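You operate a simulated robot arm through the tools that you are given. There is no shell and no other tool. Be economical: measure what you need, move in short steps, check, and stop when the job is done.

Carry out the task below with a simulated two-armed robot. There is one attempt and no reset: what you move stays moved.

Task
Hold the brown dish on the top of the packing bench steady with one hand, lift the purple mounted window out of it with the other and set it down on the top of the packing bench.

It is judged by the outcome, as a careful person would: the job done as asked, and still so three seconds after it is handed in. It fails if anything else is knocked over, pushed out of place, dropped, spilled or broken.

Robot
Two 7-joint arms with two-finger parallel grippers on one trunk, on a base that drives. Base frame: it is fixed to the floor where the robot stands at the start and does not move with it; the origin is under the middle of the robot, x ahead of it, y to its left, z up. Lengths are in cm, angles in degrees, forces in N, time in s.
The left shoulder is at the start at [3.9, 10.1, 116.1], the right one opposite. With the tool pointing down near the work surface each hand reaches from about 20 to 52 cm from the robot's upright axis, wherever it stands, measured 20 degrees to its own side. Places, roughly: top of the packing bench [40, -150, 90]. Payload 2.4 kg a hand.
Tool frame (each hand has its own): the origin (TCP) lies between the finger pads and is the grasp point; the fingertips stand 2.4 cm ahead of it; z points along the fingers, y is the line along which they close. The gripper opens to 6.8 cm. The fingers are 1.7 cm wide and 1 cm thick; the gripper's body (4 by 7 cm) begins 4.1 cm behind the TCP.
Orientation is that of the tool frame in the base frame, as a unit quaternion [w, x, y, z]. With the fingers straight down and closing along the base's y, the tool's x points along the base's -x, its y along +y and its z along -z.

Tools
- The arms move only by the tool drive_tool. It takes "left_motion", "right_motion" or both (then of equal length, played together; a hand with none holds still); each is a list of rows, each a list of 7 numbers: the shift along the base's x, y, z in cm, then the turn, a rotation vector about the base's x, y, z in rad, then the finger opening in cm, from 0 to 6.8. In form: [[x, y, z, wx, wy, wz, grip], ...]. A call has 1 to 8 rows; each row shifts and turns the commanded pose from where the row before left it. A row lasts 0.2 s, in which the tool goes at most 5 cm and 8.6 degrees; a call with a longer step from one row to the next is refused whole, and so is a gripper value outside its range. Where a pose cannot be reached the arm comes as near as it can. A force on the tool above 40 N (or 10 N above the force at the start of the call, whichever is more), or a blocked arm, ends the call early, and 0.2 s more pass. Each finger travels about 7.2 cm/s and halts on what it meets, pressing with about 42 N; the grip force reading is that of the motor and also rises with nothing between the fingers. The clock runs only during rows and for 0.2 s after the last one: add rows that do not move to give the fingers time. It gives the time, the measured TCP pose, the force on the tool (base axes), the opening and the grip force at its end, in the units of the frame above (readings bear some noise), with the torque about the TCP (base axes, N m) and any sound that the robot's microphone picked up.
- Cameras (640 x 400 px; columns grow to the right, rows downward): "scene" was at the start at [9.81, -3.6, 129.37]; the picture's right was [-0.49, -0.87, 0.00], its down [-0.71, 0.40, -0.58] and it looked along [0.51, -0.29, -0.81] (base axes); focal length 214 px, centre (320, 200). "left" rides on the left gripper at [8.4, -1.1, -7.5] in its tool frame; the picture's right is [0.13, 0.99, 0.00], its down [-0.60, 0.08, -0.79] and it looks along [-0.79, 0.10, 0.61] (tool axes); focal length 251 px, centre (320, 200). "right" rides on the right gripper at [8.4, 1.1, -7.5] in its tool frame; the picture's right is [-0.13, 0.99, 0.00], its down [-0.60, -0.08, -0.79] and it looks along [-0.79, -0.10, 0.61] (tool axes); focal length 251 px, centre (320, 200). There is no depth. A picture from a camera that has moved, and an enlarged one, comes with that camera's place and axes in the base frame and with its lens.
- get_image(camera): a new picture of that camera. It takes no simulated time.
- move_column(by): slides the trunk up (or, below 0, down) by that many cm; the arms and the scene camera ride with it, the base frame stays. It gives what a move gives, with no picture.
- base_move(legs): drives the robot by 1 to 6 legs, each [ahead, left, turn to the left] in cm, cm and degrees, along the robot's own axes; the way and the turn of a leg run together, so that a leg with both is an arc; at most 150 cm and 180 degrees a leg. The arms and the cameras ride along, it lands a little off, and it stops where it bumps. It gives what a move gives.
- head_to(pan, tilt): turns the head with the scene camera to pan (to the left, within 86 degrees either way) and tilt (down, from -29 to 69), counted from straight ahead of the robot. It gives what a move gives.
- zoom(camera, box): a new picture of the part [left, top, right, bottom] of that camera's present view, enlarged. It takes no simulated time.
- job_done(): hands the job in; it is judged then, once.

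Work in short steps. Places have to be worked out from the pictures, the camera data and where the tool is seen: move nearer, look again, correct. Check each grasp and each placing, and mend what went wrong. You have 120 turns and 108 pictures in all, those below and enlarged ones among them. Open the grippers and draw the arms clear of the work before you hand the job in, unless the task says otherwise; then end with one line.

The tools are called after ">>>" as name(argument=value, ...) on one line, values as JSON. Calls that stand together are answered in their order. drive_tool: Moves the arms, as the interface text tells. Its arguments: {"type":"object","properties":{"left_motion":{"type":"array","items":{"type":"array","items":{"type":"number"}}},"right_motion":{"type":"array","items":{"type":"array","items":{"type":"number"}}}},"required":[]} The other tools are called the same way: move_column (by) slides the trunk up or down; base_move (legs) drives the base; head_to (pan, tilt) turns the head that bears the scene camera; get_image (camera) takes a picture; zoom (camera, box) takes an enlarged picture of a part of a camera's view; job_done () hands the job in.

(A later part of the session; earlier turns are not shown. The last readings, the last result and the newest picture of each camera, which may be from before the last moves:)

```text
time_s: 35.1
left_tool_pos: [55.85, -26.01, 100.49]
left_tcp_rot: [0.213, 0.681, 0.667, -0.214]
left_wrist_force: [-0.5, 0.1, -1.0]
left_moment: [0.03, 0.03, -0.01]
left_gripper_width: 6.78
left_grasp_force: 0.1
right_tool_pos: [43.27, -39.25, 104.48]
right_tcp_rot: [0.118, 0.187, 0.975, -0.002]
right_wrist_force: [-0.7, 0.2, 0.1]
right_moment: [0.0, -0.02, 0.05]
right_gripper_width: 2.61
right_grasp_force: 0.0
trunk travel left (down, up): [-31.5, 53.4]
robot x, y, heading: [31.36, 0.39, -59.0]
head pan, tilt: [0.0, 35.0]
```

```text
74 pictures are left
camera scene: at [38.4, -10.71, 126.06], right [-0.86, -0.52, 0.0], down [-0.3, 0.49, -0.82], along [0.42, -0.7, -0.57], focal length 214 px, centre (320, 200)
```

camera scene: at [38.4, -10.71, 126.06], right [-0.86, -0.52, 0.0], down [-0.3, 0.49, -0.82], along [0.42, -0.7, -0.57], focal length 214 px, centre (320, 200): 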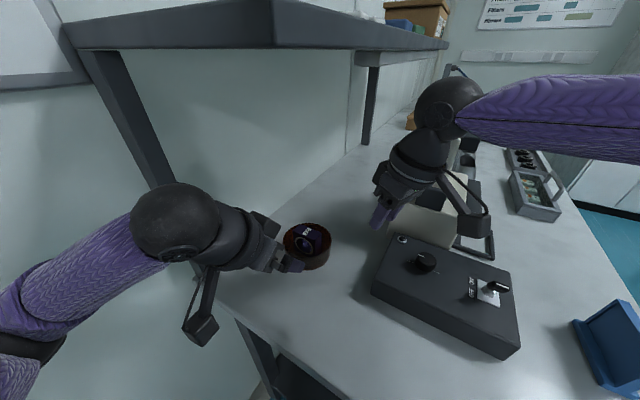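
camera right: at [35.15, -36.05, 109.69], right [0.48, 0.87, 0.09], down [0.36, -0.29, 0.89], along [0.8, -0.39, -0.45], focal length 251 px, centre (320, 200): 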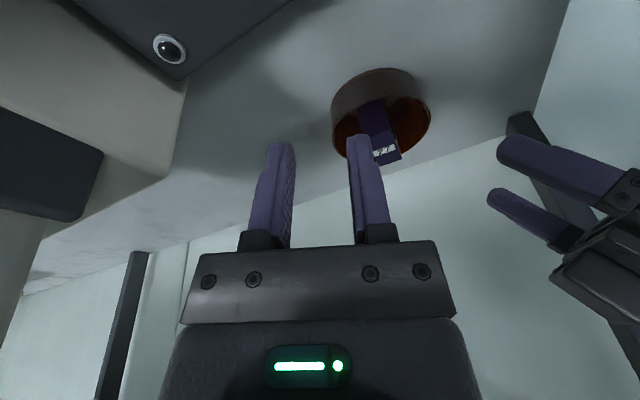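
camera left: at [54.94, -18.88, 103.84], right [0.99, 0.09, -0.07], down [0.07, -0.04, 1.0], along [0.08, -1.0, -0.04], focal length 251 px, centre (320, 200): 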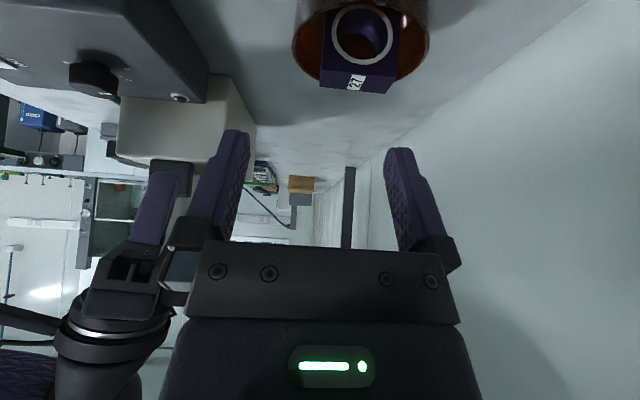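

Good overview now; everything's in place. I'll zoom the scene camera on the dish to refine its centre, rim and the block.

>>> zoom(camera="scene", box=[265, 205, 345, 285])

>>> get_image(camera="right")

```text
5.00 times, centred on (305, 245) of scene
camera zoom: at [38.4, -10.71, 126.06], right [-0.86, -0.52, 0.0], down [-0.3, 0.49, -0.82], along [0.42, -0.7, -0.57], focal length 1072 px, centre (395, -25)
```

zoom: 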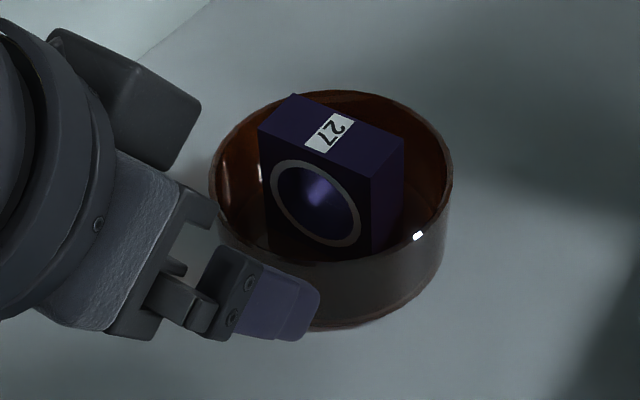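

```text
72 pictures are left
camera right: at [34.39, -34.82, 109.95], right [0.48, 0.88, 0.07], down [0.33, -0.26, 0.91], along [0.81, -0.41, -0.41], focal length 251 px, centre (320, 200)
```

right: 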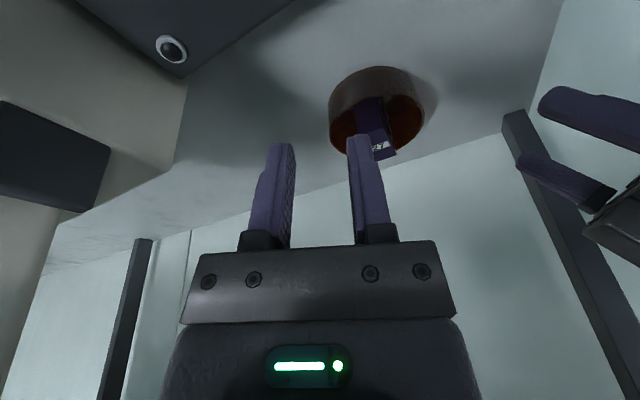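

Triangulating scene and right views suggests the rim is lower and further (≈(58,-38.5), z≈91). I'll check with the left wrist camera plus a zoomed right view.

>>> get_image(camera="left")

>>> zoom(camera="right", box=[320, 50, 440, 170])

```text
71 pictures are left
camera left: at [54.9, -14.86, 101.78], right [0.99, 0.09, -0.07], down [0.07, -0.04, 1.0], along [0.08, -1.0, -0.04], focal length 251 px, centre (320, 200)
```

left: 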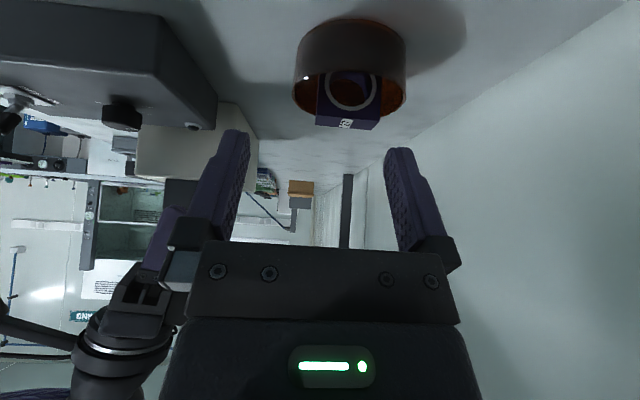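

```text
3.33 times, centred on (380, 110) of right
camera zoom: at [34.39, -34.82, 109.95], right [0.48, 0.88, 0.07], down [0.33, -0.26, 0.91], along [0.81, -0.41, -0.41], focal length 838 px, centre (120, 500)
```

zoom: 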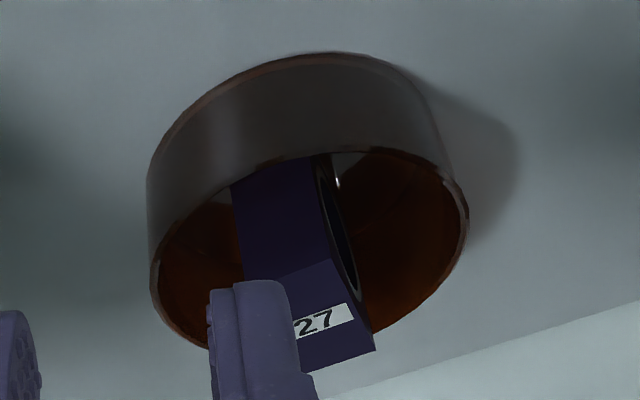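

Three views agree: rim centre ≈(59,-38.9), rim z≈90.2, block top z≈93.3, block x 55.6–61.7, y -37.7…-40.1; bench ≈86. I need the base slightly further along +x. First I extend the left hand so its elbow stays off the wall.

>>> drive_tool(left_motion=[[-1, -1.75, -0.5, 0, 0, 0, 6.8], [-1, -1.75, -0.5, 0, 0, 0, 6.8], [-1, -1.75, -0.5, 0, 0, 0, 6.8], [-1, -1.75, 0, 0, 0, 0, 6.8], [0, 0, 0, 0, 0, 0, 6.8]])

>>> base_move(legs=[[0, 0, -6], [2.6, 6, 0]])

>>> get_image(camera="scene")

>>> get_image(camera="left")

>>> get_image(camera="right")

```text
time_s: 36.3
left_tool_pos: [51.78, -32.98, 98.98]
left_tcp_rot: [0.213, 0.681, 0.667, -0.215]
left_wrist_force: [1.0, -0.1, 0.2]
left_moment: [0.01, -0.01, 0.03]
left_gripper_width: 6.81
left_grasp_force: 0.2
right_tool_pos: [43.18, -39.32, 104.6]
right_tcp_rot: [0.119, 0.186, 0.975, -0.002]
right_wrist_force: [0.1, 0.6, 0.4]
right_moment: [-0.01, 0.03, 0.0]
right_gripper_width: 2.59
right_grasp_force: 0.2
trunk travel left (down, up): [-31.5, 53.4]
robot x, y, heading: [31.32, 0.73, -58.8]
head pan, tilt: [0.0, 35.0]
```

```text
time_s: 37.9
left_tool_pos: [54.82, -34.68, 98.9]
left_tcp_rot: [0.201, 0.715, 0.63, -0.225]
left_wrist_force: [0.3, 0.8, 0.0]
left_moment: [0.0, 0.01, -0.02]
left_gripper_width: 6.77
left_grasp_force: 0.1
right_tool_pos: [45.49, -40.04, 104.44]
right_tcp_rot: [0.118, 0.239, 0.964, -0.008]
right_wrist_force: [0.1, -0.7, 0.3]
right_moment: [0.02, -0.02, -0.01]
right_gripper_width: 2.62
right_grasp_force: 0.0
trunk travel left (down, up): [-31.5, 53.4]
robot x, y, heading: [38.43, 0.86, -64.8]
head pan, tilt: [0.0, 35.0]
```

```text
69 pictures are left
camera scene: at [43.7, -11.18, 126.05], right [-0.91, -0.42, 0.0], down [-0.24, 0.52, -0.82], along [0.35, -0.74, -0.57], focal length 214 px, centre (320, 200)
```

scene: 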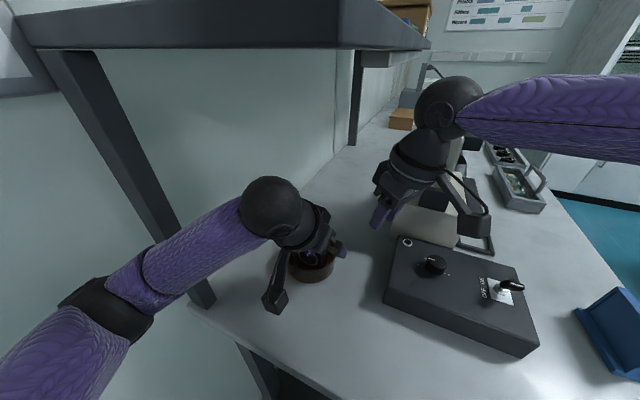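

```text
68 pictures are left
camera left: at [54.98, -23.62, 100.32], right [1.0, -0.02, -0.07], down [0.07, -0.05, 1.0], along [-0.02, -1.0, -0.04], focal length 251 px, centre (320, 200)
```

left: 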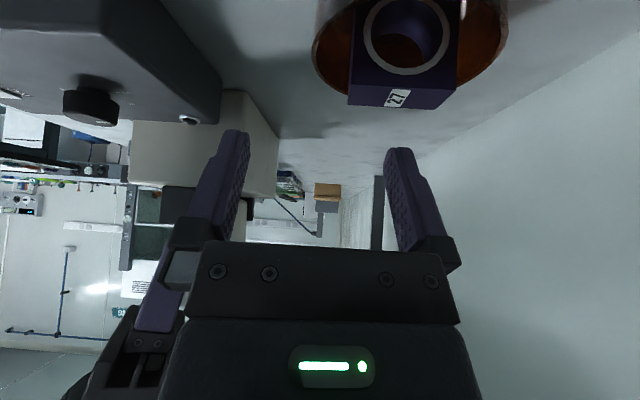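

```text
67 pictures are left
camera right: at [37.16, -34.72, 109.97], right [0.57, 0.82, 0.07], down [0.31, -0.29, 0.91], along [0.76, -0.49, -0.41], focal length 251 px, centre (320, 200)
```

right: 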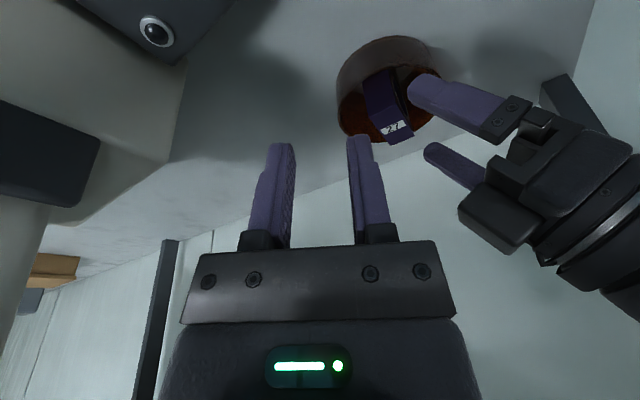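

Posture's good. I'll zoom in the left view to pin the block's width and position.

>>> zoom(camera="left", box=[300, 0, 520, 137])

>>> zoom(camera="right", box=[320, 20, 460, 160])

```text
2.91 times, centred on (410, 68) of left
camera zoom: at [54.98, -23.62, 100.32], right [1.0, -0.02, -0.07], down [0.07, -0.05, 1.0], along [-0.02, -1.0, -0.04], focal length 731 px, centre (58, 582)
```

zoom: 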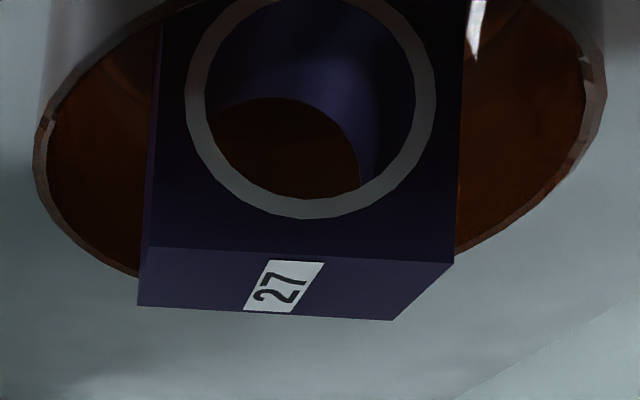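

```text
2.86 times, centred on (390, 90) of right
camera zoom: at [37.16, -34.72, 109.97], right [0.57, 0.82, 0.07], down [0.31, -0.29, 0.91], along [0.76, -0.49, -0.41], focal length 718 px, centre (120, 514)
```

zoom: 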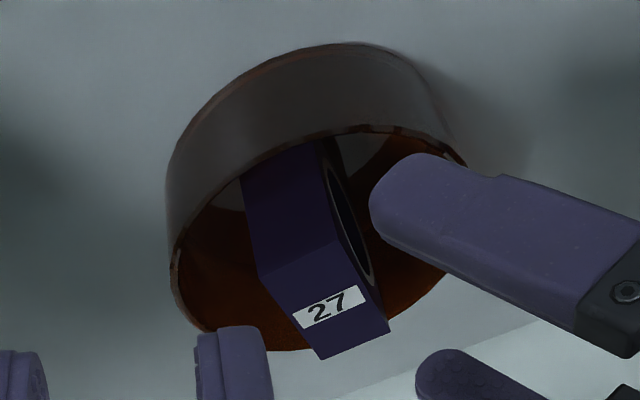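

Precise fix: block x 56.05–62.0, y -37.7…-40.5, top z 93.0, square to the axes; rim centre ≈(58.9,-38.95), r≈5.4. The right hand goes above its rim point (56.4,-43.6) while the left backs off and squares its yaw.

>>> drive_tool(left_motion=[[1, 1.2, 0, 0, 0, 0.03, 6.8], [1, 1.2, 0, 0, 0, 0.03, 6.8], [1, 1.2, 0, 0, 0, 0.03, 6.8], [1, 1.2, 0, 0, 0, 0.035, 6.8], [0, 0, 0, 0, 0, 0, 6.8]], right_motion=[[2.73, -0.9, -1.3, 0, 0, 0, 2.2], [2.73, -0.9, -1.3, 0, 0, 0, 2.2], [2.73, -0.9, -1.4, 0, 0, 0, 2.2], [2.73, -0.9, -1.4, 0, 0, 0, 2.2], [0, 0, 0, 0, 0, 0, 2.2]])

>>> get_image(camera="right")

>>> get_image(camera="scene")

```text
time_s: 39.0
left_tool_pos: [57.4, -30.75, 99.11]
left_tcp_rot: [0.216, 0.681, 0.667, -0.21]
left_wrist_force: [-0.7, -0.6, -0.6]
left_moment: [0.0, 0.0, 0.0]
left_gripper_width: 6.8
left_grasp_force: 0.0
right_tool_pos: [47.47, -41.86, 99.35]
right_tcp_rot: [0.123, 0.245, 0.962, -0.006]
right_wrist_force: [-1.0, -0.3, 0.4]
right_moment: [0.01, -0.01, -0.03]
right_gripper_width: 2.24
right_grasp_force: 0.0
right hand out of reach, approached as far as the arm can: row 2, 3, 4
trunk travel left (down, up): [-31.5, 53.4]
robot x, y, heading: [37.71, 0.42, -65.6]
head pan, tilt: [0.0, 35.0]
```

```text
64 pictures are left
camera right: at [39.13, -36.49, 104.77], right [0.58, 0.81, 0.08], down [0.29, -0.29, 0.91], along [0.76, -0.5, -0.41], focal length 251 px, centre (320, 200)
```

right: 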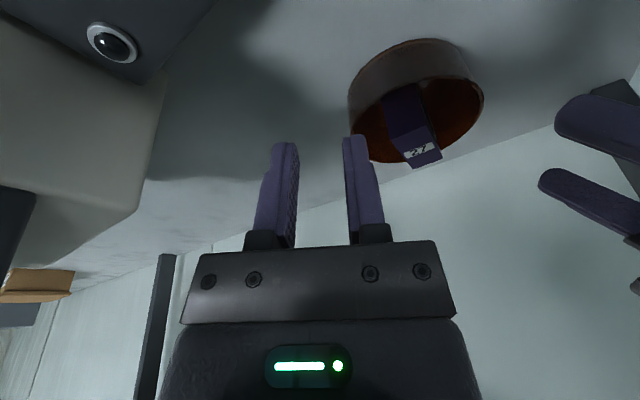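

```text
63 pictures are left
camera scene: at [42.25, -11.78, 126.07], right [-0.91, -0.41, -0.01], down [-0.23, 0.52, -0.82], along [0.34, -0.75, -0.57], focal length 214 px, centre (320, 200)
```

scene: 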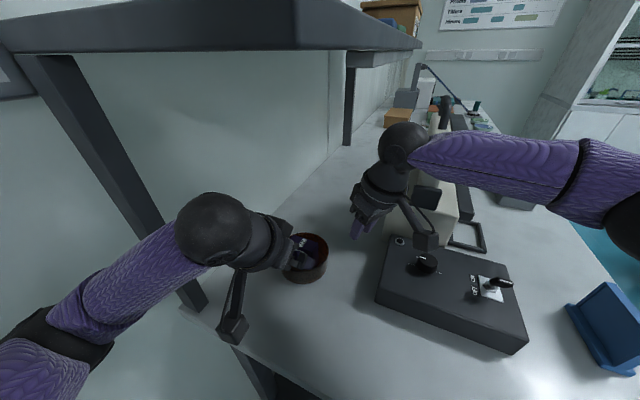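

The right arm stopped short while its elbow is still bent, so a wrist limit from the yaw and lean is likely. I'll reduce both while advancing to the 230° rim point (55.5,-43).

>>> drive_tool(right_motion=[[0, 0, 0, 0.035, 0.065, -0.11, 2.2], [0, 0, 0, 0.035, 0.065, -0.11, 2.2], [2, -0.28, 0, 0, 0, 0, 2.2], [2, -0.28, 0, 0, 0, 0, 2.2], [2, -0.28, 0, 0, 0, 0, 2.2], [2, -0.28, 0, 0, 0, 0, 2.2], [0, 0, 0, 0, 0, 0, 2.2]])

>>> get_image(camera="scene")

```text
time_s: 40.6
left_tool_pos: [57.23, -30.65, 99.11]
left_tcp_rot: [0.215, 0.683, 0.665, -0.21]
left_wrist_force: [-0.3, 0.0, -0.1]
left_moment: [0.01, 0.01, 0.0]
left_gripper_width: 6.8
left_grasp_force: 0.1
right_tool_pos: [45.08, -40.76, 99.47]
right_tcp_rot: [0.05, 0.354, 0.934, 0.0]
right_wrist_force: [0.6, -0.2, -0.5]
right_moment: [0.05, 0.02, -0.01]
right_gripper_width: 2.19
right_grasp_force: 0.1
right hand out of reach, approached as far as the arm can: row 1, 2, 3, 4, 5, 6
trunk travel left (down, up): [-31.5, 53.4]
robot x, y, heading: [38.08, 0.86, -65.9]
head pan, tilt: [0.0, 35.0]
```

```text
62 pictures are left
camera scene: at [42.24, -11.65, 126.07], right [-0.91, -0.41, -0.01], down [-0.23, 0.53, -0.82], along [0.34, -0.75, -0.57], focal length 214 px, centre (320, 200)
```

scene: 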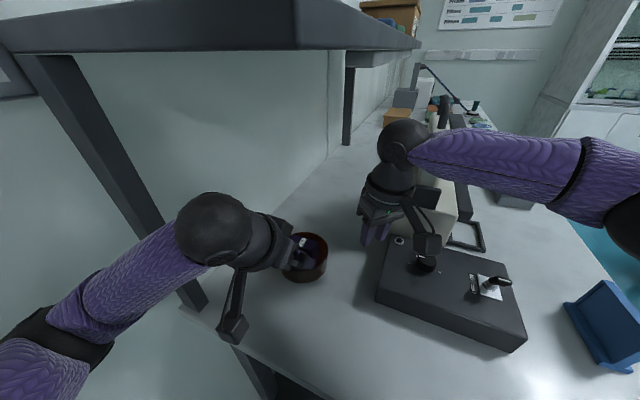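

The wrist ball isn't advancing. As a test I return the right hand to a neutral yaw and upright, then see whether it extends further.

>>> drive_tool(right_motion=[[0, 0, 0, 0.02, 0.04, -0.14, 2.2], [0, 0, 0, 0.02, 0.04, -0.14, 2.2], [0, 0, 0, 0, 0, -0.14, 2.2], [1.5, -0.3, 0, 0, 0, 0, 2.2], [1.5, -0.3, 0, 0, 0, 0, 2.2], [1.5, -0.3, 0, 0, 0, 0, 2.2], [1.5, -0.3, 0, 0, 0, 0, 2.2]])

>>> get_image(camera="scene")

```text
time_s: 42.2
left_tool_pos: [57.27, -30.68, 99.19]
left_tcp_rot: [0.215, 0.683, 0.666, -0.21]
left_wrist_force: [-0.2, -0.9, -0.1]
left_moment: [0.03, 0.0, 0.03]
left_gripper_width: 6.79
left_grasp_force: 0.0
right_tool_pos: [43.73, -40.38, 99.31]
right_tcp_rot: [0.003, 0.542, 0.841, 0.001]
right_wrist_force: [-0.4, 0.7, 0.1]
right_moment: [-0.02, -0.08, 0.01]
right_gripper_width: 2.19
right_grasp_force: 0.1
right hand out of reach, approached as far as the arm can: row 1, 2, 4, 5, 6, 7
trunk travel left (down, up): [-31.5, 53.4]
robot x, y, heading: [38.02, 0.41, -65.9]
head pan, tilt: [0.0, 35.0]
```

```text
61 pictures are left
camera scene: at [42.23, -11.63, 126.08], right [-0.91, -0.41, -0.01], down [-0.23, 0.53, -0.82], along [0.34, -0.75, -0.57], focal length 214 px, centre (320, 200)
```

scene: 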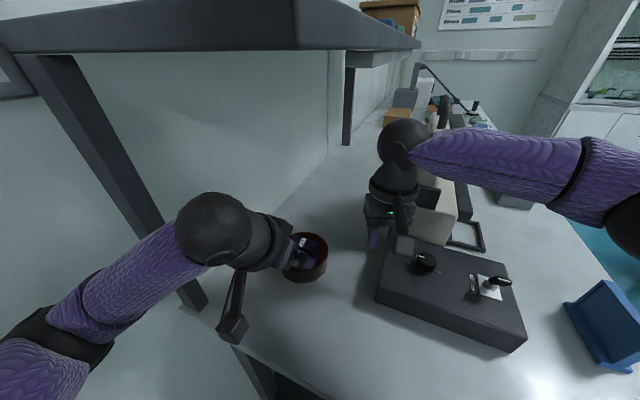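

The limit seems to be wrist bend with a low shoulder, so a higher shoulder should help. I'll pull the right hand out from near the shelf edge, lower the left, raise the trunk 10 cm, and bring the hands down again.

>>> drive_tool(left_motion=[[0, 1, -1.5, 0, 0, 0, 6.8], [0, 1, -1.5, 0, 0, 0, 6.8], [0, 0.5, -1.5, 0, 0, 0, 6.8], [0, 0, -1, 0, 0, 0, 6.8], [0, 0, 0, 0, 0, 0, 6.8]], right_motion=[[-1.5, 0.5, 0, 0, 0, 0, 2.2], [-1.5, 0.5, 0, 0, 0, 0, 2.2], [-1.5, 0.5, 0, 0, 0, 0, 2.2], [-1, 0.5, 0, 0, 0, 0, 2.2], [0, 0, 0, 0, 0, 0, 2.2]])

>>> move_column(by=10)

>>> get_image(camera="scene")

```text
time_s: 43.6
left_tool_pos: [55.89, -30.6, 93.72]
left_tcp_rot: [0.21, 0.699, 0.647, -0.218]
left_wrist_force: [0.6, 0.1, -0.4]
left_moment: [0.0, 0.02, 0.0]
left_gripper_width: 6.81
left_grasp_force: 0.0
right_tool_pos: [36.32, -39.73, 99.67]
right_tcp_rot: [0.004, 0.564, 0.826, -0.004]
right_wrist_force: [0.6, -0.9, 0.6]
right_moment: [0.01, -0.01, -0.02]
right_gripper_width: 2.2
right_grasp_force: 0.0
trunk travel left (down, up): [-31.5, 53.4]
robot x, y, heading: [37.83, -1.21, -69.1]
head pan, tilt: [0.0, 35.0]
stopped in row 5 (left hand): the arm was blocked; the commanded pose is now the measured one
```

```text
time_s: 45.0
left_tool_pos: [57.1, -30.52, 103.51]
left_tcp_rot: [0.207, 0.697, 0.65, -0.221]
left_wrist_force: [0.0, 0.2, -0.6]
left_moment: [0.03, -0.02, -0.02]
left_gripper_width: 6.81
left_grasp_force: 0.2
right_tool_pos: [37.49, -39.71, 109.62]
right_tcp_rot: [-0.002, 0.562, 0.827, -0.005]
right_wrist_force: [0.2, 0.1, -0.5]
right_moment: [0.0, 0.0, -0.01]
right_gripper_width: 2.21
right_grasp_force: 0.0
trunk travel left (down, up): [-41.5, 43.4]
robot x, y, heading: [38.41, -0.75, -68.8]
head pan, tilt: [0.0, 35.0]
```

```text
60 pictures are left
camera scene: at [42.31, -11.91, 136.14], right [-0.93, -0.36, 0.0], down [-0.21, 0.54, -0.82], along [0.3, -0.76, -0.57], focal length 214 px, centre (320, 200)
```

scene: 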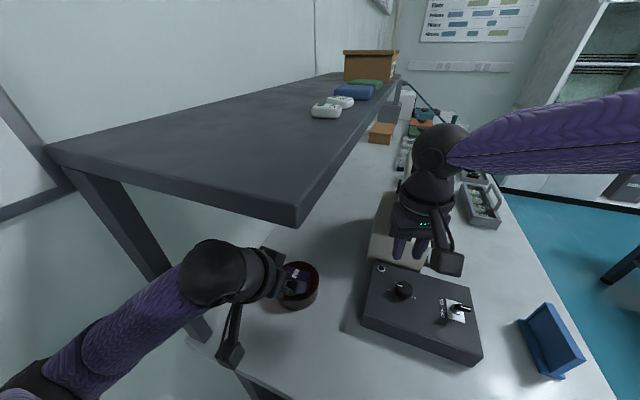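

The left elbow had touched something while lowering; raising the trunk freed it. Shoulder is now at ~120. I bring the right hand down, re-yaw it, and advance toward the rim.

>>> drive_tool(right_motion=[[0, 0, -3.2, 0, -0.05, 0.13, 2.2], [0, 0, -3.2, 0, -0.05, 0.13, 2.2], [0, 0, -3.2, 0, -0.05, 0.13, 2.2], [2.6, -0.5, 0, 0, 0, 0, 2.2], [2.6, -0.5, 0, 0, 0, 0, 2.2], [2.6, -0.5, 0, 0, 0, 0, 2.2], [2.6, -0.5, 0, 0, 0, 0, 2.2], [2.0, -0.5, 0, 0, 0, 0, 2.2]])

>>> get_image(camera="right")

>>> get_image(camera="scene")

```text
time_s: 46.8
left_tool_pos: [57.05, -30.61, 103.45]
left_tcp_rot: [0.206, 0.698, 0.649, -0.221]
left_wrist_force: [-0.3, -0.1, 0.0]
left_moment: [0.0, -0.02, -0.04]
left_gripper_width: 6.82
left_grasp_force: 0.0
right_tool_pos: [43.02, -39.84, 102.26]
right_tcp_rot: [0.062, 0.39, 0.918, 0.036]
right_wrist_force: [-0.7, 0.6, 0.4]
right_moment: [0.0, 0.0, 0.01]
right_gripper_width: 2.18
right_grasp_force: 0.1
right hand out of reach, approached as far as the arm can: row 5, 6, 7, 8
trunk travel left (down, up): [-41.5, 43.4]
robot x, y, heading: [38.18, -0.79, -68.9]
head pan, tilt: [0.0, 35.0]
```

```text
59 pictures are left
camera right: at [37.03, -33.29, 109.11], right [0.79, 0.59, 0.12], down [0.25, -0.5, 0.83], along [0.55, -0.63, -0.55], focal length 251 px, centre (320, 200)
```

right: 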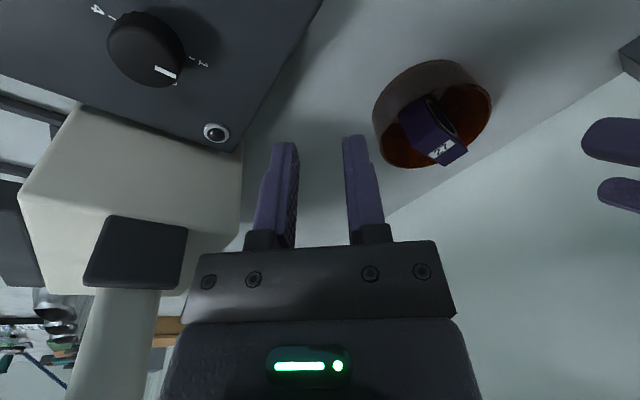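

```text
58 pictures are left
camera scene: at [42.27, -11.88, 136.14], right [-0.93, -0.36, 0.0], down [-0.21, 0.54, -0.82], along [0.3, -0.76, -0.57], focal length 214 px, centre (320, 200)
```

scene: 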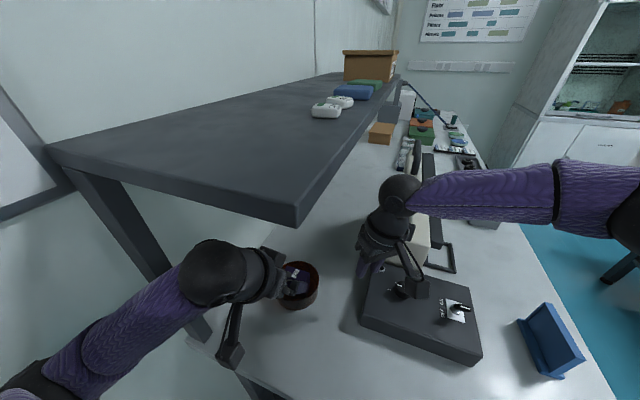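

The right arm still stops though it isn't extended. I'll look at the right arm's posture to understand the limit.

>>> head_to(pan=-55, tilt=35)

>>> get_image(camera="scene")

>>> head_to(pan=55, tilt=40)

>>> get_image(camera="scene")

```text
time_s: 48.0
left_tool_pos: [57.08, -30.54, 103.47]
left_tcp_rot: [0.207, 0.697, 0.65, -0.221]
left_wrist_force: [0.0, -0.7, -0.2]
left_moment: [-0.01, 0.01, -0.01]
left_gripper_width: 6.8
left_grasp_force: 0.0
right_tool_pos: [43.08, -39.77, 102.23]
right_tcp_rot: [0.062, 0.391, 0.918, 0.035]
right_wrist_force: [-0.3, -0.8, 0.1]
right_moment: [-0.01, -0.01, 0.01]
right_gripper_width: 2.18
right_grasp_force: 0.1
trunk travel left (down, up): [-41.5, 43.4]
robot x, y, heading: [38.43, -0.82, -68.9]
head pan, tilt: [-55.0, 35.0]
```

```text
57 pictures are left
camera scene: at [34.18, -11.0, 136.14], right [-0.83, 0.56, 0.0], down [0.32, 0.48, -0.82], along [-0.46, -0.68, -0.57], focal length 214 px, centre (320, 200)
```

scene: 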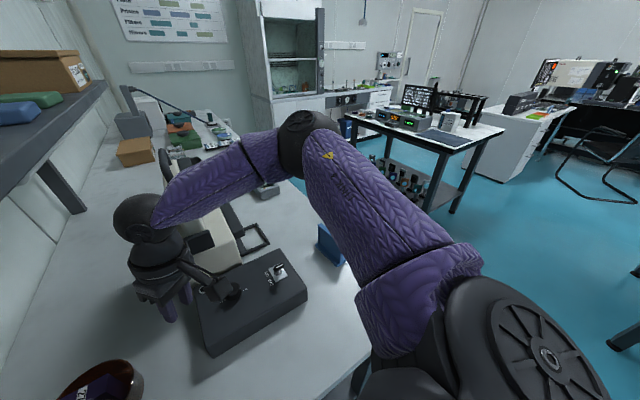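

```text
time_s: 49.9
left_tool_pos: [57.2, -30.58, 103.45]
left_tcp_rot: [0.206, 0.697, 0.65, -0.22]
left_wrist_force: [-0.1, 0.5, -0.4]
left_moment: [0.03, -0.01, 0.01]
left_gripper_width: 6.8
left_grasp_force: 0.1
right_tool_pos: [43.01, -39.87, 102.17]
right_tcp_rot: [0.063, 0.391, 0.918, 0.036]
right_wrist_force: [-1.0, 0.4, 0.2]
right_moment: [0.02, -0.04, 0.03]
right_gripper_width: 2.21
right_grasp_force: 0.1
trunk travel left (down, up): [-41.5, 43.4]
robot x, y, heading: [37.86, -1.27, -68.7]
head pan, tilt: [55.0, 40.0]
```

```text
56 pictures are left
camera scene: at [47.33, -5.71, 135.39], right [-0.24, -0.97, 0.0], down [-0.62, 0.15, -0.77], along [0.74, -0.18, -0.64], focal length 214 px, centre (320, 200)
```

scene: 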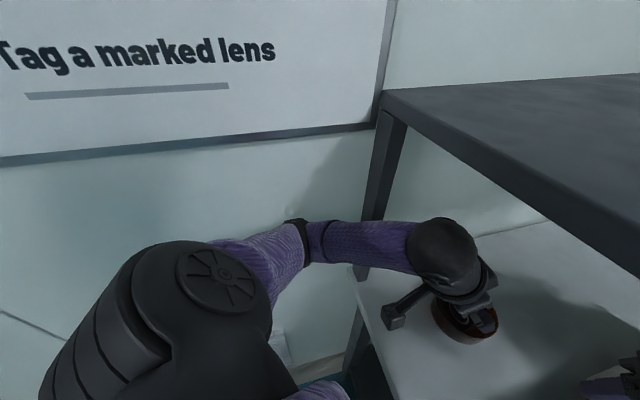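

The right elbow is folded outward and the hand can't cross the midline, while the left arm sits well. I'll turn the base ~12° left so the dish lies to the robot's right, first shifting the left hand toward -x.

>>> drive_tool(left_motion=[[-1.7, 0, -0.5, 0, 0, 0, 6.8], [-1.7, 0, -0.5, 0, 0, 0, 6.8], [-1.7, 0, -0.5, 0, 0, 0, 6.8], [0, 0, 0, 0, 0, 0, 6.8]])

>>> base_move(legs=[[0, 0, 12]])

>>> head_to(pan=-5, tilt=48)

>>> get_image(camera="scene")

```text
time_s: 50.9
left_tool_pos: [51.88, -30.56, 102.03]
left_tcp_rot: [0.207, 0.697, 0.65, -0.221]
left_wrist_force: [0.0, -0.3, -0.5]
left_moment: [0.0, -0.02, 0.03]
left_gripper_width: 6.82
left_grasp_force: 0.1
right_tool_pos: [43.02, -39.94, 102.2]
right_tcp_rot: [0.062, 0.391, 0.918, 0.036]
right_wrist_force: [1.0, 0.5, -0.4]
right_moment: [0.01, 0.0, 0.0]
right_gripper_width: 2.22
right_grasp_force: 0.1
trunk travel left (down, up): [-41.5, 43.4]
robot x, y, heading: [38.32, -0.76, -68.8]
head pan, tilt: [55.0, 40.0]
```

```text
time_s: 52.1
left_tool_pos: [57.83, -27.13, 101.95]
left_tcp_rot: [0.229, 0.626, 0.719, -0.198]
left_wrist_force: [0.6, 0.9, -0.7]
left_moment: [0.01, 0.0, 0.01]
left_gripper_width: 6.79
left_grasp_force: 0.1
right_tool_pos: [50.96, -38.0, 102.21]
right_tcp_rot: [0.057, 0.293, 0.953, 0.042]
right_wrist_force: [0.5, 0.1, 0.9]
right_moment: [0.01, 0.04, -0.01]
right_gripper_width: 2.18
right_grasp_force: 0.2
trunk travel left (down, up): [-41.5, 43.4]
robot x, y, heading: [38.38, -0.82, -56.9]
head pan, tilt: [55.0, 40.0]
```

```text
time_s: 53.4
left_tool_pos: [57.91, -27.08, 101.94]
left_tcp_rot: [0.229, 0.625, 0.719, -0.198]
left_wrist_force: [-0.4, -0.2, 0.7]
left_moment: [0.04, -0.01, 0.01]
left_gripper_width: 6.8
left_grasp_force: 0.1
right_tool_pos: [51.04, -37.91, 102.31]
right_tcp_rot: [0.058, 0.293, 0.953, 0.042]
right_wrist_force: [0.1, -1.3, 0.4]
right_moment: [0.03, -0.05, 0.0]
right_gripper_width: 2.22
right_grasp_force: 0.0
trunk travel left (down, up): [-41.5, 43.4]
robot x, y, heading: [37.76, -1.23, -56.6]
head pan, tilt: [-5.0, 48.0]
```

```text
55 pictures are left
camera scene: at [43.34, -10.35, 134.24], right [-0.88, -0.47, 0.0], down [-0.35, 0.66, -0.67], along [0.32, -0.59, -0.74], focal length 214 px, centre (320, 200)
```

scene: 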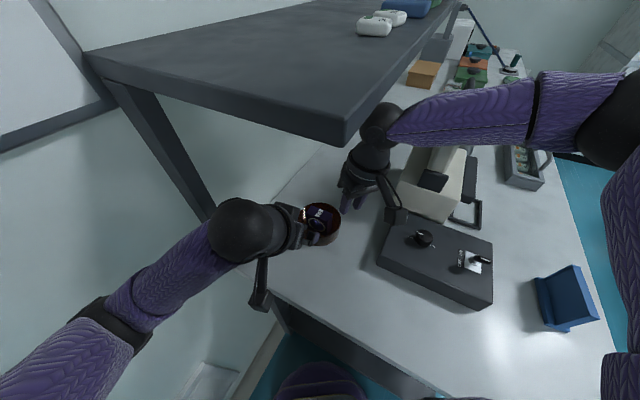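

The dish is now well placed for both. The right hand's closing direction suits a pinch at ~236° of the rim: I move to above (55.9,-43.35).

>>> drive_tool(right_motion=[[1.22, -1.35, -1.0, 0, 0, 0, 2.2], [1.22, -1.35, -1.0, 0, 0, 0, 2.2], [1.22, -1.35, -1.0, 0, 0, 0, 2.2], [1.22, -1.35, -1.0, 0, 0, 0, 2.2], [0, 0, 0, 0, 0, 0, 2.2]])

>>> get_image(camera="right")

>>> get_image(camera="left")

```text
time_s: 54.6
left_tool_pos: [57.67, -27.12, 101.88]
left_tcp_rot: [0.228, 0.626, 0.719, -0.197]
left_wrist_force: [-0.6, -0.6, -0.3]
left_moment: [0.0, 0.01, -0.01]
left_gripper_width: 6.81
left_grasp_force: 0.0
right_tool_pos: [49.51, -41.85, 100.88]
right_tcp_rot: [0.058, 0.293, 0.953, 0.042]
right_wrist_force: [-0.1, -0.2, 0.1]
right_moment: [-0.02, 0.0, 0.0]
right_gripper_width: 2.19
right_grasp_force: 0.1
right hand out of reach, approached as far as the arm can: row 1, 2, 3, 4
trunk travel left (down, up): [-41.5, 43.4]
robot x, y, heading: [38.12, -1.01, -56.9]
head pan, tilt: [-5.0, 48.0]
```

```text
54 pictures are left
camera right: at [42.32, -36.56, 107.76], right [0.66, 0.75, 0.13], down [0.34, -0.44, 0.83], along [0.67, -0.5, -0.55], focal length 251 px, centre (320, 200)
```

right: 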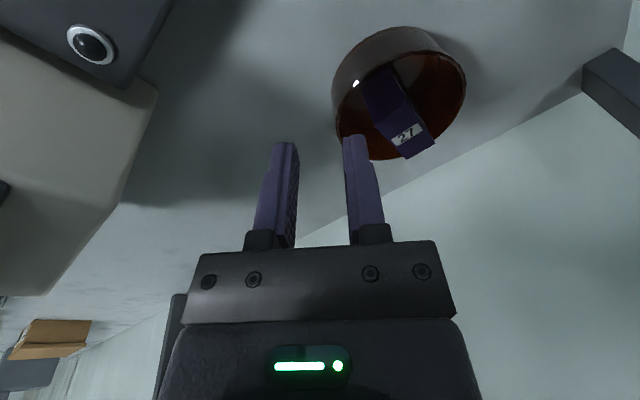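

```text
53 pictures are left
camera left: at [55.09, -16.25, 103.32], right [0.97, 0.24, -0.07], down [0.08, -0.02, 1.0], along [0.24, -0.97, -0.04], focal length 251 px, centre (320, 200)
```

left: 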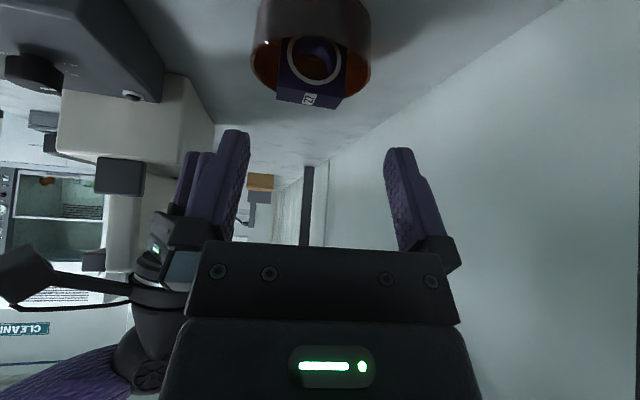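

Still limited. The right arm seems stuck in a bent-elbow posture; I'll retract it near the body with neutral orientation and re-extend to let the elbow re-settle.

>>> drive_tool(right_motion=[[-0.9, 2, 0, 0.02, 0.03, -0.06, 2.2], [-0.9, 2, 0, 0.02, 0.03, -0.06, 2.2], [-0.9, 2, 0, 0.02, 0.03, -0.06, 2.2], [-0.9, 2, 0, 0.02, 0.03, -0.06, 2.2], [-0.9, 2, 0, 0.02, 0.03, -0.06, 2.2], [-0.9, 2, 0, 0, 0, -0.06, 2.2], [-0.9, 2, 0, 0, 0, -0.06, 2.2], [0, 0, 0, 0, 0, 0, 2.2]])

>>> head_to(pan=-45, tilt=45)

>>> get_image(camera="scene")

```text
time_s: 56.4
left_tool_pos: [57.91, -27.11, 101.94]
left_tcp_rot: [0.229, 0.626, 0.719, -0.198]
left_wrist_force: [-0.5, -0.5, 0.5]
left_moment: [-0.01, 0.03, -0.04]
left_gripper_width: 6.8
left_grasp_force: 0.0
right_tool_pos: [43.28, -27.78, 100.82]
right_tcp_rot: [-0.019, 0.49, 0.869, 0.06]
right_wrist_force: [-0.3, 0.6, -0.6]
right_moment: [0.0, 0.01, -0.05]
right_gripper_width: 2.2
right_grasp_force: 0.1
trunk travel left (down, up): [-41.5, 43.4]
robot x, y, heading: [37.93, -1.02, -56.8]
head pan, tilt: [-5.0, 48.0]
```

```text
time_s: 57.4
left_tool_pos: [57.75, -27.07, 102.0]
left_tcp_rot: [0.229, 0.625, 0.72, -0.198]
left_wrist_force: [-0.9, -0.1, 1.0]
left_moment: [-0.03, -0.01, 0.01]
left_gripper_width: 6.79
left_grasp_force: 0.1
right_tool_pos: [43.21, -27.8, 100.8]
right_tcp_rot: [-0.019, 0.489, 0.87, 0.061]
right_wrist_force: [0.9, -0.3, -0.1]
right_moment: [0.01, -0.01, 0.02]
right_gripper_width: 2.22
right_grasp_force: 0.1
trunk travel left (down, up): [-41.5, 43.4]
robot x, y, heading: [37.74, -1.09, -56.8]
head pan, tilt: [-45.0, 45.0]
```

```text
52 pictures are left
camera scene: at [37.95, -11.36, 134.66], right [-0.98, 0.2, 0.0], down [0.14, 0.69, -0.71], along [-0.14, -0.69, -0.71], focal length 214 px, centre (320, 200)
```

scene: 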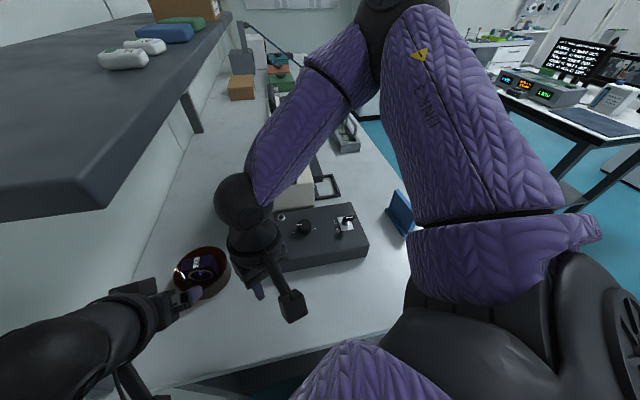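

Now I understand: far reach only works ~20° to each hand's own side. New plan: right hand pinches the near -x/+y rim (≈155°) coming in low from the -x side with ~50° lean, which keeps its wrist close. I reorient it first, clear of things.

>>> drive_tool(right_motion=[[0.5, -1.3, 0, -0.02, 0.004, -0.14, 2], [0.5, -1.3, 0, -0.02, 0.004, -0.14, 2], [0.5, -1.3, 0, -0.02, 0.004, -0.14, 2], [0.5, -1.3, 0, -0.02, 0.004, -0.14, 2], [0.5, -1.3, 0, -0.02, 0.004, -0.14, 2], [0.5, -1.3, 0, -0.02, 0.004, -0.14, 2], [0, 0, 0, -0.045, -0.138, 0, 2], [0, 0, 0, -0.045, -0.138, 0, 2]])

>>> drive_tool(right_motion=[[0, 0, 0, -0.045, -0.138, 0, 2], [0, 0, 0, -0.045, -0.138, 0, 2], [0, 0, 0, -0.045, -0.138, 0, 2], [0, 0, 0, -0.045, -0.138, 0, 2], [0, 0, 0, 0, 0, 0, 2]])

>>> head_to(pan=-5, tilt=48)

>>> get_image(camera="scene")

```text
time_s: 59.2
left_tool_pos: [57.83, -27.13, 101.98]
left_tcp_rot: [0.228, 0.626, 0.719, -0.198]
left_wrist_force: [-0.1, -0.2, -0.2]
left_moment: [-0.01, 0.01, 0.0]
left_gripper_width: 6.79
left_grasp_force: 0.0
right_tool_pos: [46.33, -35.55, 100.81]
right_tcp_rot: [0.144, 0.792, 0.587, 0.09]
right_wrist_force: [0.4, 0.9, 0.1]
right_moment: [0.02, 0.01, 0.0]
right_gripper_width: 2.02
right_grasp_force: 0.1
trunk travel left (down, up): [-41.5, 43.4]
robot x, y, heading: [38.12, -0.91, -57.1]
head pan, tilt: [-45.0, 45.0]
```

```text
time_s: 60.4
left_tool_pos: [57.85, -27.09, 102.02]
left_tcp_rot: [0.229, 0.626, 0.719, -0.199]
left_wrist_force: [0.1, -0.3, 0.3]
left_moment: [0.0, 0.0, 0.0]
left_gripper_width: 6.8
left_grasp_force: 0.1
right_tool_pos: [46.29, -35.62, 100.83]
right_tcp_rot: [0.368, 0.721, 0.531, 0.25]
right_wrist_force: [0.7, -1.3, 0.6]
right_moment: [-0.01, -0.02, -0.03]
right_gripper_width: 1.99
right_grasp_force: 0.0
trunk travel left (down, up): [-41.5, 43.4]
robot x, y, heading: [38.58, -0.72, -57.1]
head pan, tilt: [-45.0, 45.0]
```

```text
time_s: 61.5
left_tool_pos: [57.91, -27.08, 101.84]
left_tcp_rot: [0.229, 0.626, 0.719, -0.198]
left_wrist_force: [-0.3, 0.3, -1.2]
left_moment: [-0.01, -0.01, 0.03]
left_gripper_width: 6.82
left_grasp_force: 0.2
right_tool_pos: [46.38, -35.64, 100.83]
right_tcp_rot: [0.367, 0.722, 0.531, 0.249]
right_wrist_force: [1.5, -0.5, 0.0]
right_moment: [0.02, 0.01, 0.01]
right_gripper_width: 2.01
right_grasp_force: 0.1
trunk travel left (down, up): [-41.5, 43.4]
robot x, y, heading: [38.14, -0.71, -56.8]
head pan, tilt: [-5.0, 48.0]
```

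```text
51 pictures are left
camera scene: at [43.32, -10.35, 134.24], right [-0.88, -0.47, 0.0], down [-0.35, 0.66, -0.67], along [0.32, -0.59, -0.74], focal length 214 px, centre (320, 200)
```

scene: 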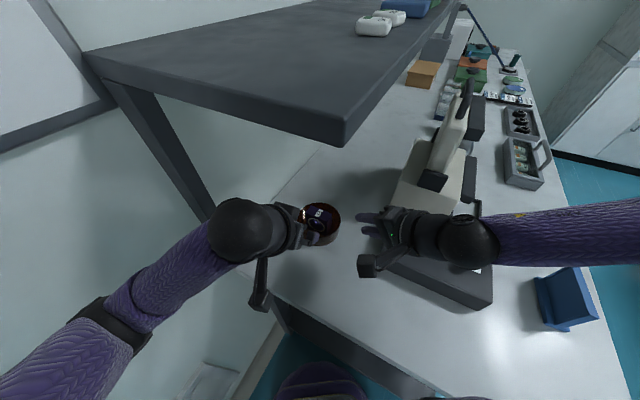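

That pose is reachable, but for pinching a vertical wall the lean must be about the closing axis. I'll roll the right hand 90° about its finger axis (camera upward), so it closes horizontally, then it can pinch the far rim at ~250°.

>>> drive_tool(right_motion=[[0, 0, 0, 0.107, -0.038, -0.0865, 2], [0, 0, 0, 0.107, -0.038, -0.0865, 2], [0, 0, 0, 0.107, -0.038, -0.0865, 2], [0, 0, 0, 0.107, -0.038, -0.0865, 2], [0, 0, 0, 0.107, -0.038, -0.0865, 2], [0, 0, 0, 0.107, -0.038, -0.0865, 2], [0, 0, 0, 0.107, -0.038, -0.0865, 2], [0, 0, 0, 0.107, -0.038, -0.0865, 2]])

>>> drive_tool(right_motion=[[0, 0, 0, 0.107, -0.038, -0.0865, 2], [0, 0, 0, 0.107, -0.038, -0.0865, 2], [0, 0, 0, 0.107, -0.038, -0.0865, 2], [0, 0, 0, 0, 0, 0, 2]])

>>> get_image(camera="scene")

```text
time_s: 63.3
left_tool_pos: [57.75, -27.06, 101.89]
left_tcp_rot: [0.229, 0.626, 0.719, -0.198]
left_wrist_force: [0.8, -0.4, 0.2]
left_moment: [0.01, 0.0, -0.02]
left_gripper_width: 6.81
left_grasp_force: 0.0
right_tool_pos: [40.85, -38.7, 104.88]
right_tcp_rot: [0.174, 0.894, 0.056, 0.409]
right_wrist_force: [0.0, -0.8, 0.4]
right_moment: [-0.02, 0.0, 0.0]
right_gripper_width: 1.99
right_grasp_force: 0.1
right hand out of reach, approached as far as the arm can: row 1, 2, 3, 4, 5, 6, 7, 8
trunk travel left (down, up): [-41.5, 43.4]
robot x, y, heading: [38.55, -0.73, -57.0]
head pan, tilt: [-5.0, 48.0]
```

```text
time_s: 64.3
left_tool_pos: [57.75, -27.18, 101.91]
left_tcp_rot: [0.229, 0.626, 0.719, -0.199]
left_wrist_force: [-0.3, 0.4, 0.3]
left_moment: [0.0, -0.01, -0.04]
left_gripper_width: 6.79
left_grasp_force: 0.2
right_tool_pos: [39.84, -39.29, 104.85]
right_tcp_rot: [0.102, 0.891, -0.122, 0.425]
right_wrist_force: [-0.7, 0.3, 0.8]
right_moment: [0.02, -0.03, -0.02]
right_gripper_width: 2.0
right_grasp_force: 0.0
right hand out of reach, approached as far as the arm can: row 1
trunk travel left (down, up): [-41.5, 43.4]
robot x, y, heading: [37.81, -1.11, -57.0]
head pan, tilt: [-5.0, 48.0]
```

```text
50 pictures are left
camera scene: at [43.32, -10.34, 134.24], right [-0.88, -0.47, 0.0], down [-0.35, 0.66, -0.67], along [0.32, -0.59, -0.74], focal length 214 px, centre (320, 200)
```

scene: 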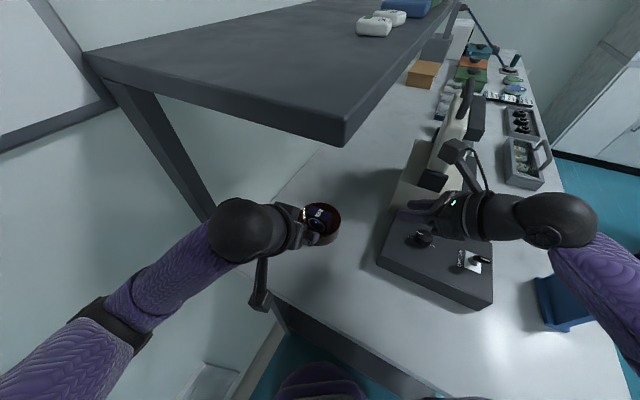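

Orientation achieved (closing horizontal, 52° lean, camera up). Now I try moving it toward the pre-pinch point past the dish's -x side, descending gradually.

>>> drive_tool(right_motion=[[1.7, -0.37, -0.8, 0, 0, 0, 2], [1.7, -0.37, -0.8, 0, 0, 0, 2], [1.7, -0.37, -0.8, 0, 0, 0, 2], [1.7, -0.37, -1, 0, 0, 0, 2], [1.7, -0.37, -1, 0, 0, 0, 2], [1.7, -0.37, -1, 0, 0, 0, 2], [0, 0, 0, 0, 0, 0, 2]])

>>> get_image(camera="right")

>>> get_image(camera="scene")

```text
time_s: 65.9
left_tool_pos: [57.81, -27.02, 102.02]
left_tcp_rot: [0.228, 0.626, 0.719, -0.198]
left_wrist_force: [-0.4, -0.1, -0.8]
left_moment: [0.0, 0.03, 0.01]
left_gripper_width: 6.79
left_grasp_force: 0.1
right_tool_pos: [50.14, -41.59, 99.43]
right_tcp_rot: [0.103, 0.891, -0.12, 0.425]
right_wrist_force: [0.0, -0.6, -0.1]
right_moment: [0.0, 0.0, 0.0]
right_gripper_width: 1.97
right_grasp_force: 0.1
trunk travel left (down, up): [-41.5, 43.4]
robot x, y, heading: [37.99, -0.83, -56.9]
head pan, tilt: [-5.0, 48.0]
```

```text
49 pictures are left
camera right: at [49.46, -41.57, 110.8], right [-0.38, -0.93, -0.02], down [-0.93, 0.38, 0.01], along [0.0, 0.02, -1.0], focal length 251 px, centre (320, 200)
```

right: 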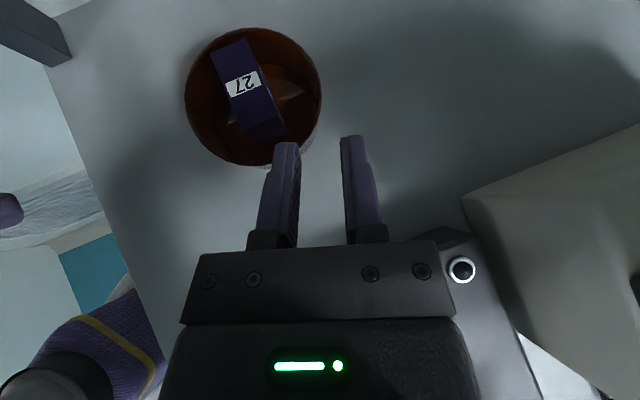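

```text
48 pictures are left
camera scene: at [43.33, -10.35, 134.24], right [-0.88, -0.47, 0.0], down [-0.35, 0.66, -0.67], along [0.32, -0.59, -0.74], focal length 214 px, centre (320, 200)
```

scene: 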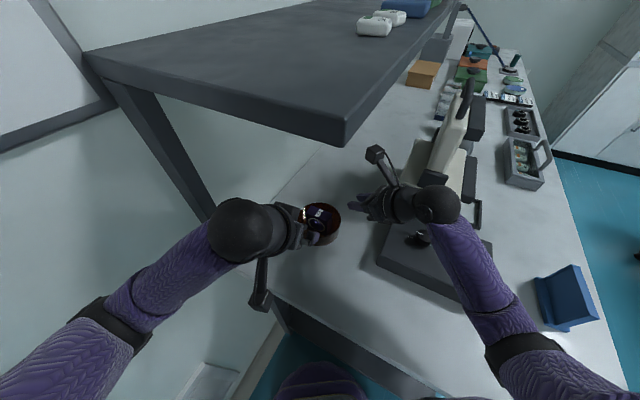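

The right arm is now in a good posture with a top-down view of the dish (centre ≈(59.1,-39.1)). I yaw it 13° so it pinches at ~262°, and move to the pre-pinch point.

>>> drive_tool(right_motion=[[0, 0, 0, 0, 0, 0.115, 2.2], [0, 0, 0, 0, 0, 0.115, 2.2], [1.2, -0.7, -1.3, 0, 0, 0, 2.2], [1.2, -0.7, -1.3, 0, 0, 0, 2.2], [1.2, -0.7, -1.3, 0, 0, 0, 2.2], [0, 0, 0, 0, 0, 0, 2.2]])

>>> get_image(camera="right")

>>> get_image(camera="left")

```text
time_s: 67.3
left_tool_pos: [57.95, -27.22, 101.92]
left_tcp_rot: [0.228, 0.626, 0.719, -0.198]
left_wrist_force: [0.2, -0.5, -0.3]
left_moment: [0.04, -0.02, 0.0]
left_gripper_width: 6.8
left_grasp_force: 0.1
right_tool_pos: [53.64, -43.66, 95.5]
right_tcp_rot: [0.054, 0.9, -0.018, 0.433]
right_wrist_force: [0.2, 0.3, 0.3]
right_moment: [0.02, 0.01, 0.0]
right_gripper_width: 2.22
right_grasp_force: 0.0
trunk travel left (down, up): [-41.5, 43.4]
robot x, y, heading: [37.82, -0.82, -56.9]
head pan, tilt: [-5.0, 48.0]
```

```text
47 pictures are left
camera right: at [53.01, -43.8, 106.9], right [-0.16, -0.99, -0.02], down [-0.99, 0.16, 0.01], along [-0.01, 0.02, -1.0], focal length 251 px, centre (320, 200)
```

right: 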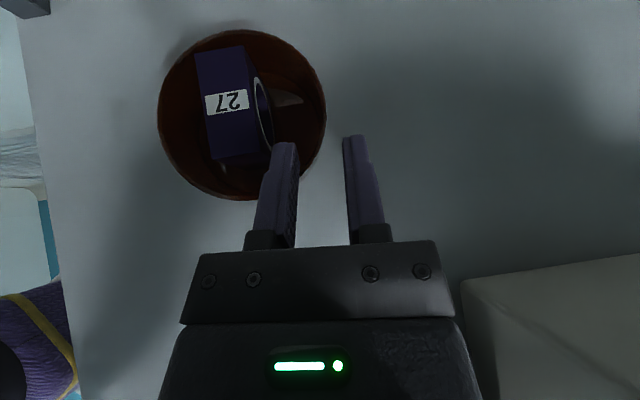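

```text
46 pictures are left
camera left: at [55.09, -16.25, 103.32], right [0.97, 0.24, -0.07], down [0.08, -0.02, 1.0], along [0.24, -0.97, -0.04], focal length 251 px, centre (320, 200)
```

left: 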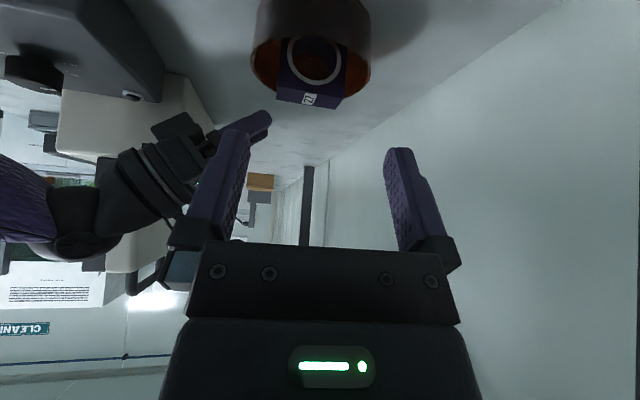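

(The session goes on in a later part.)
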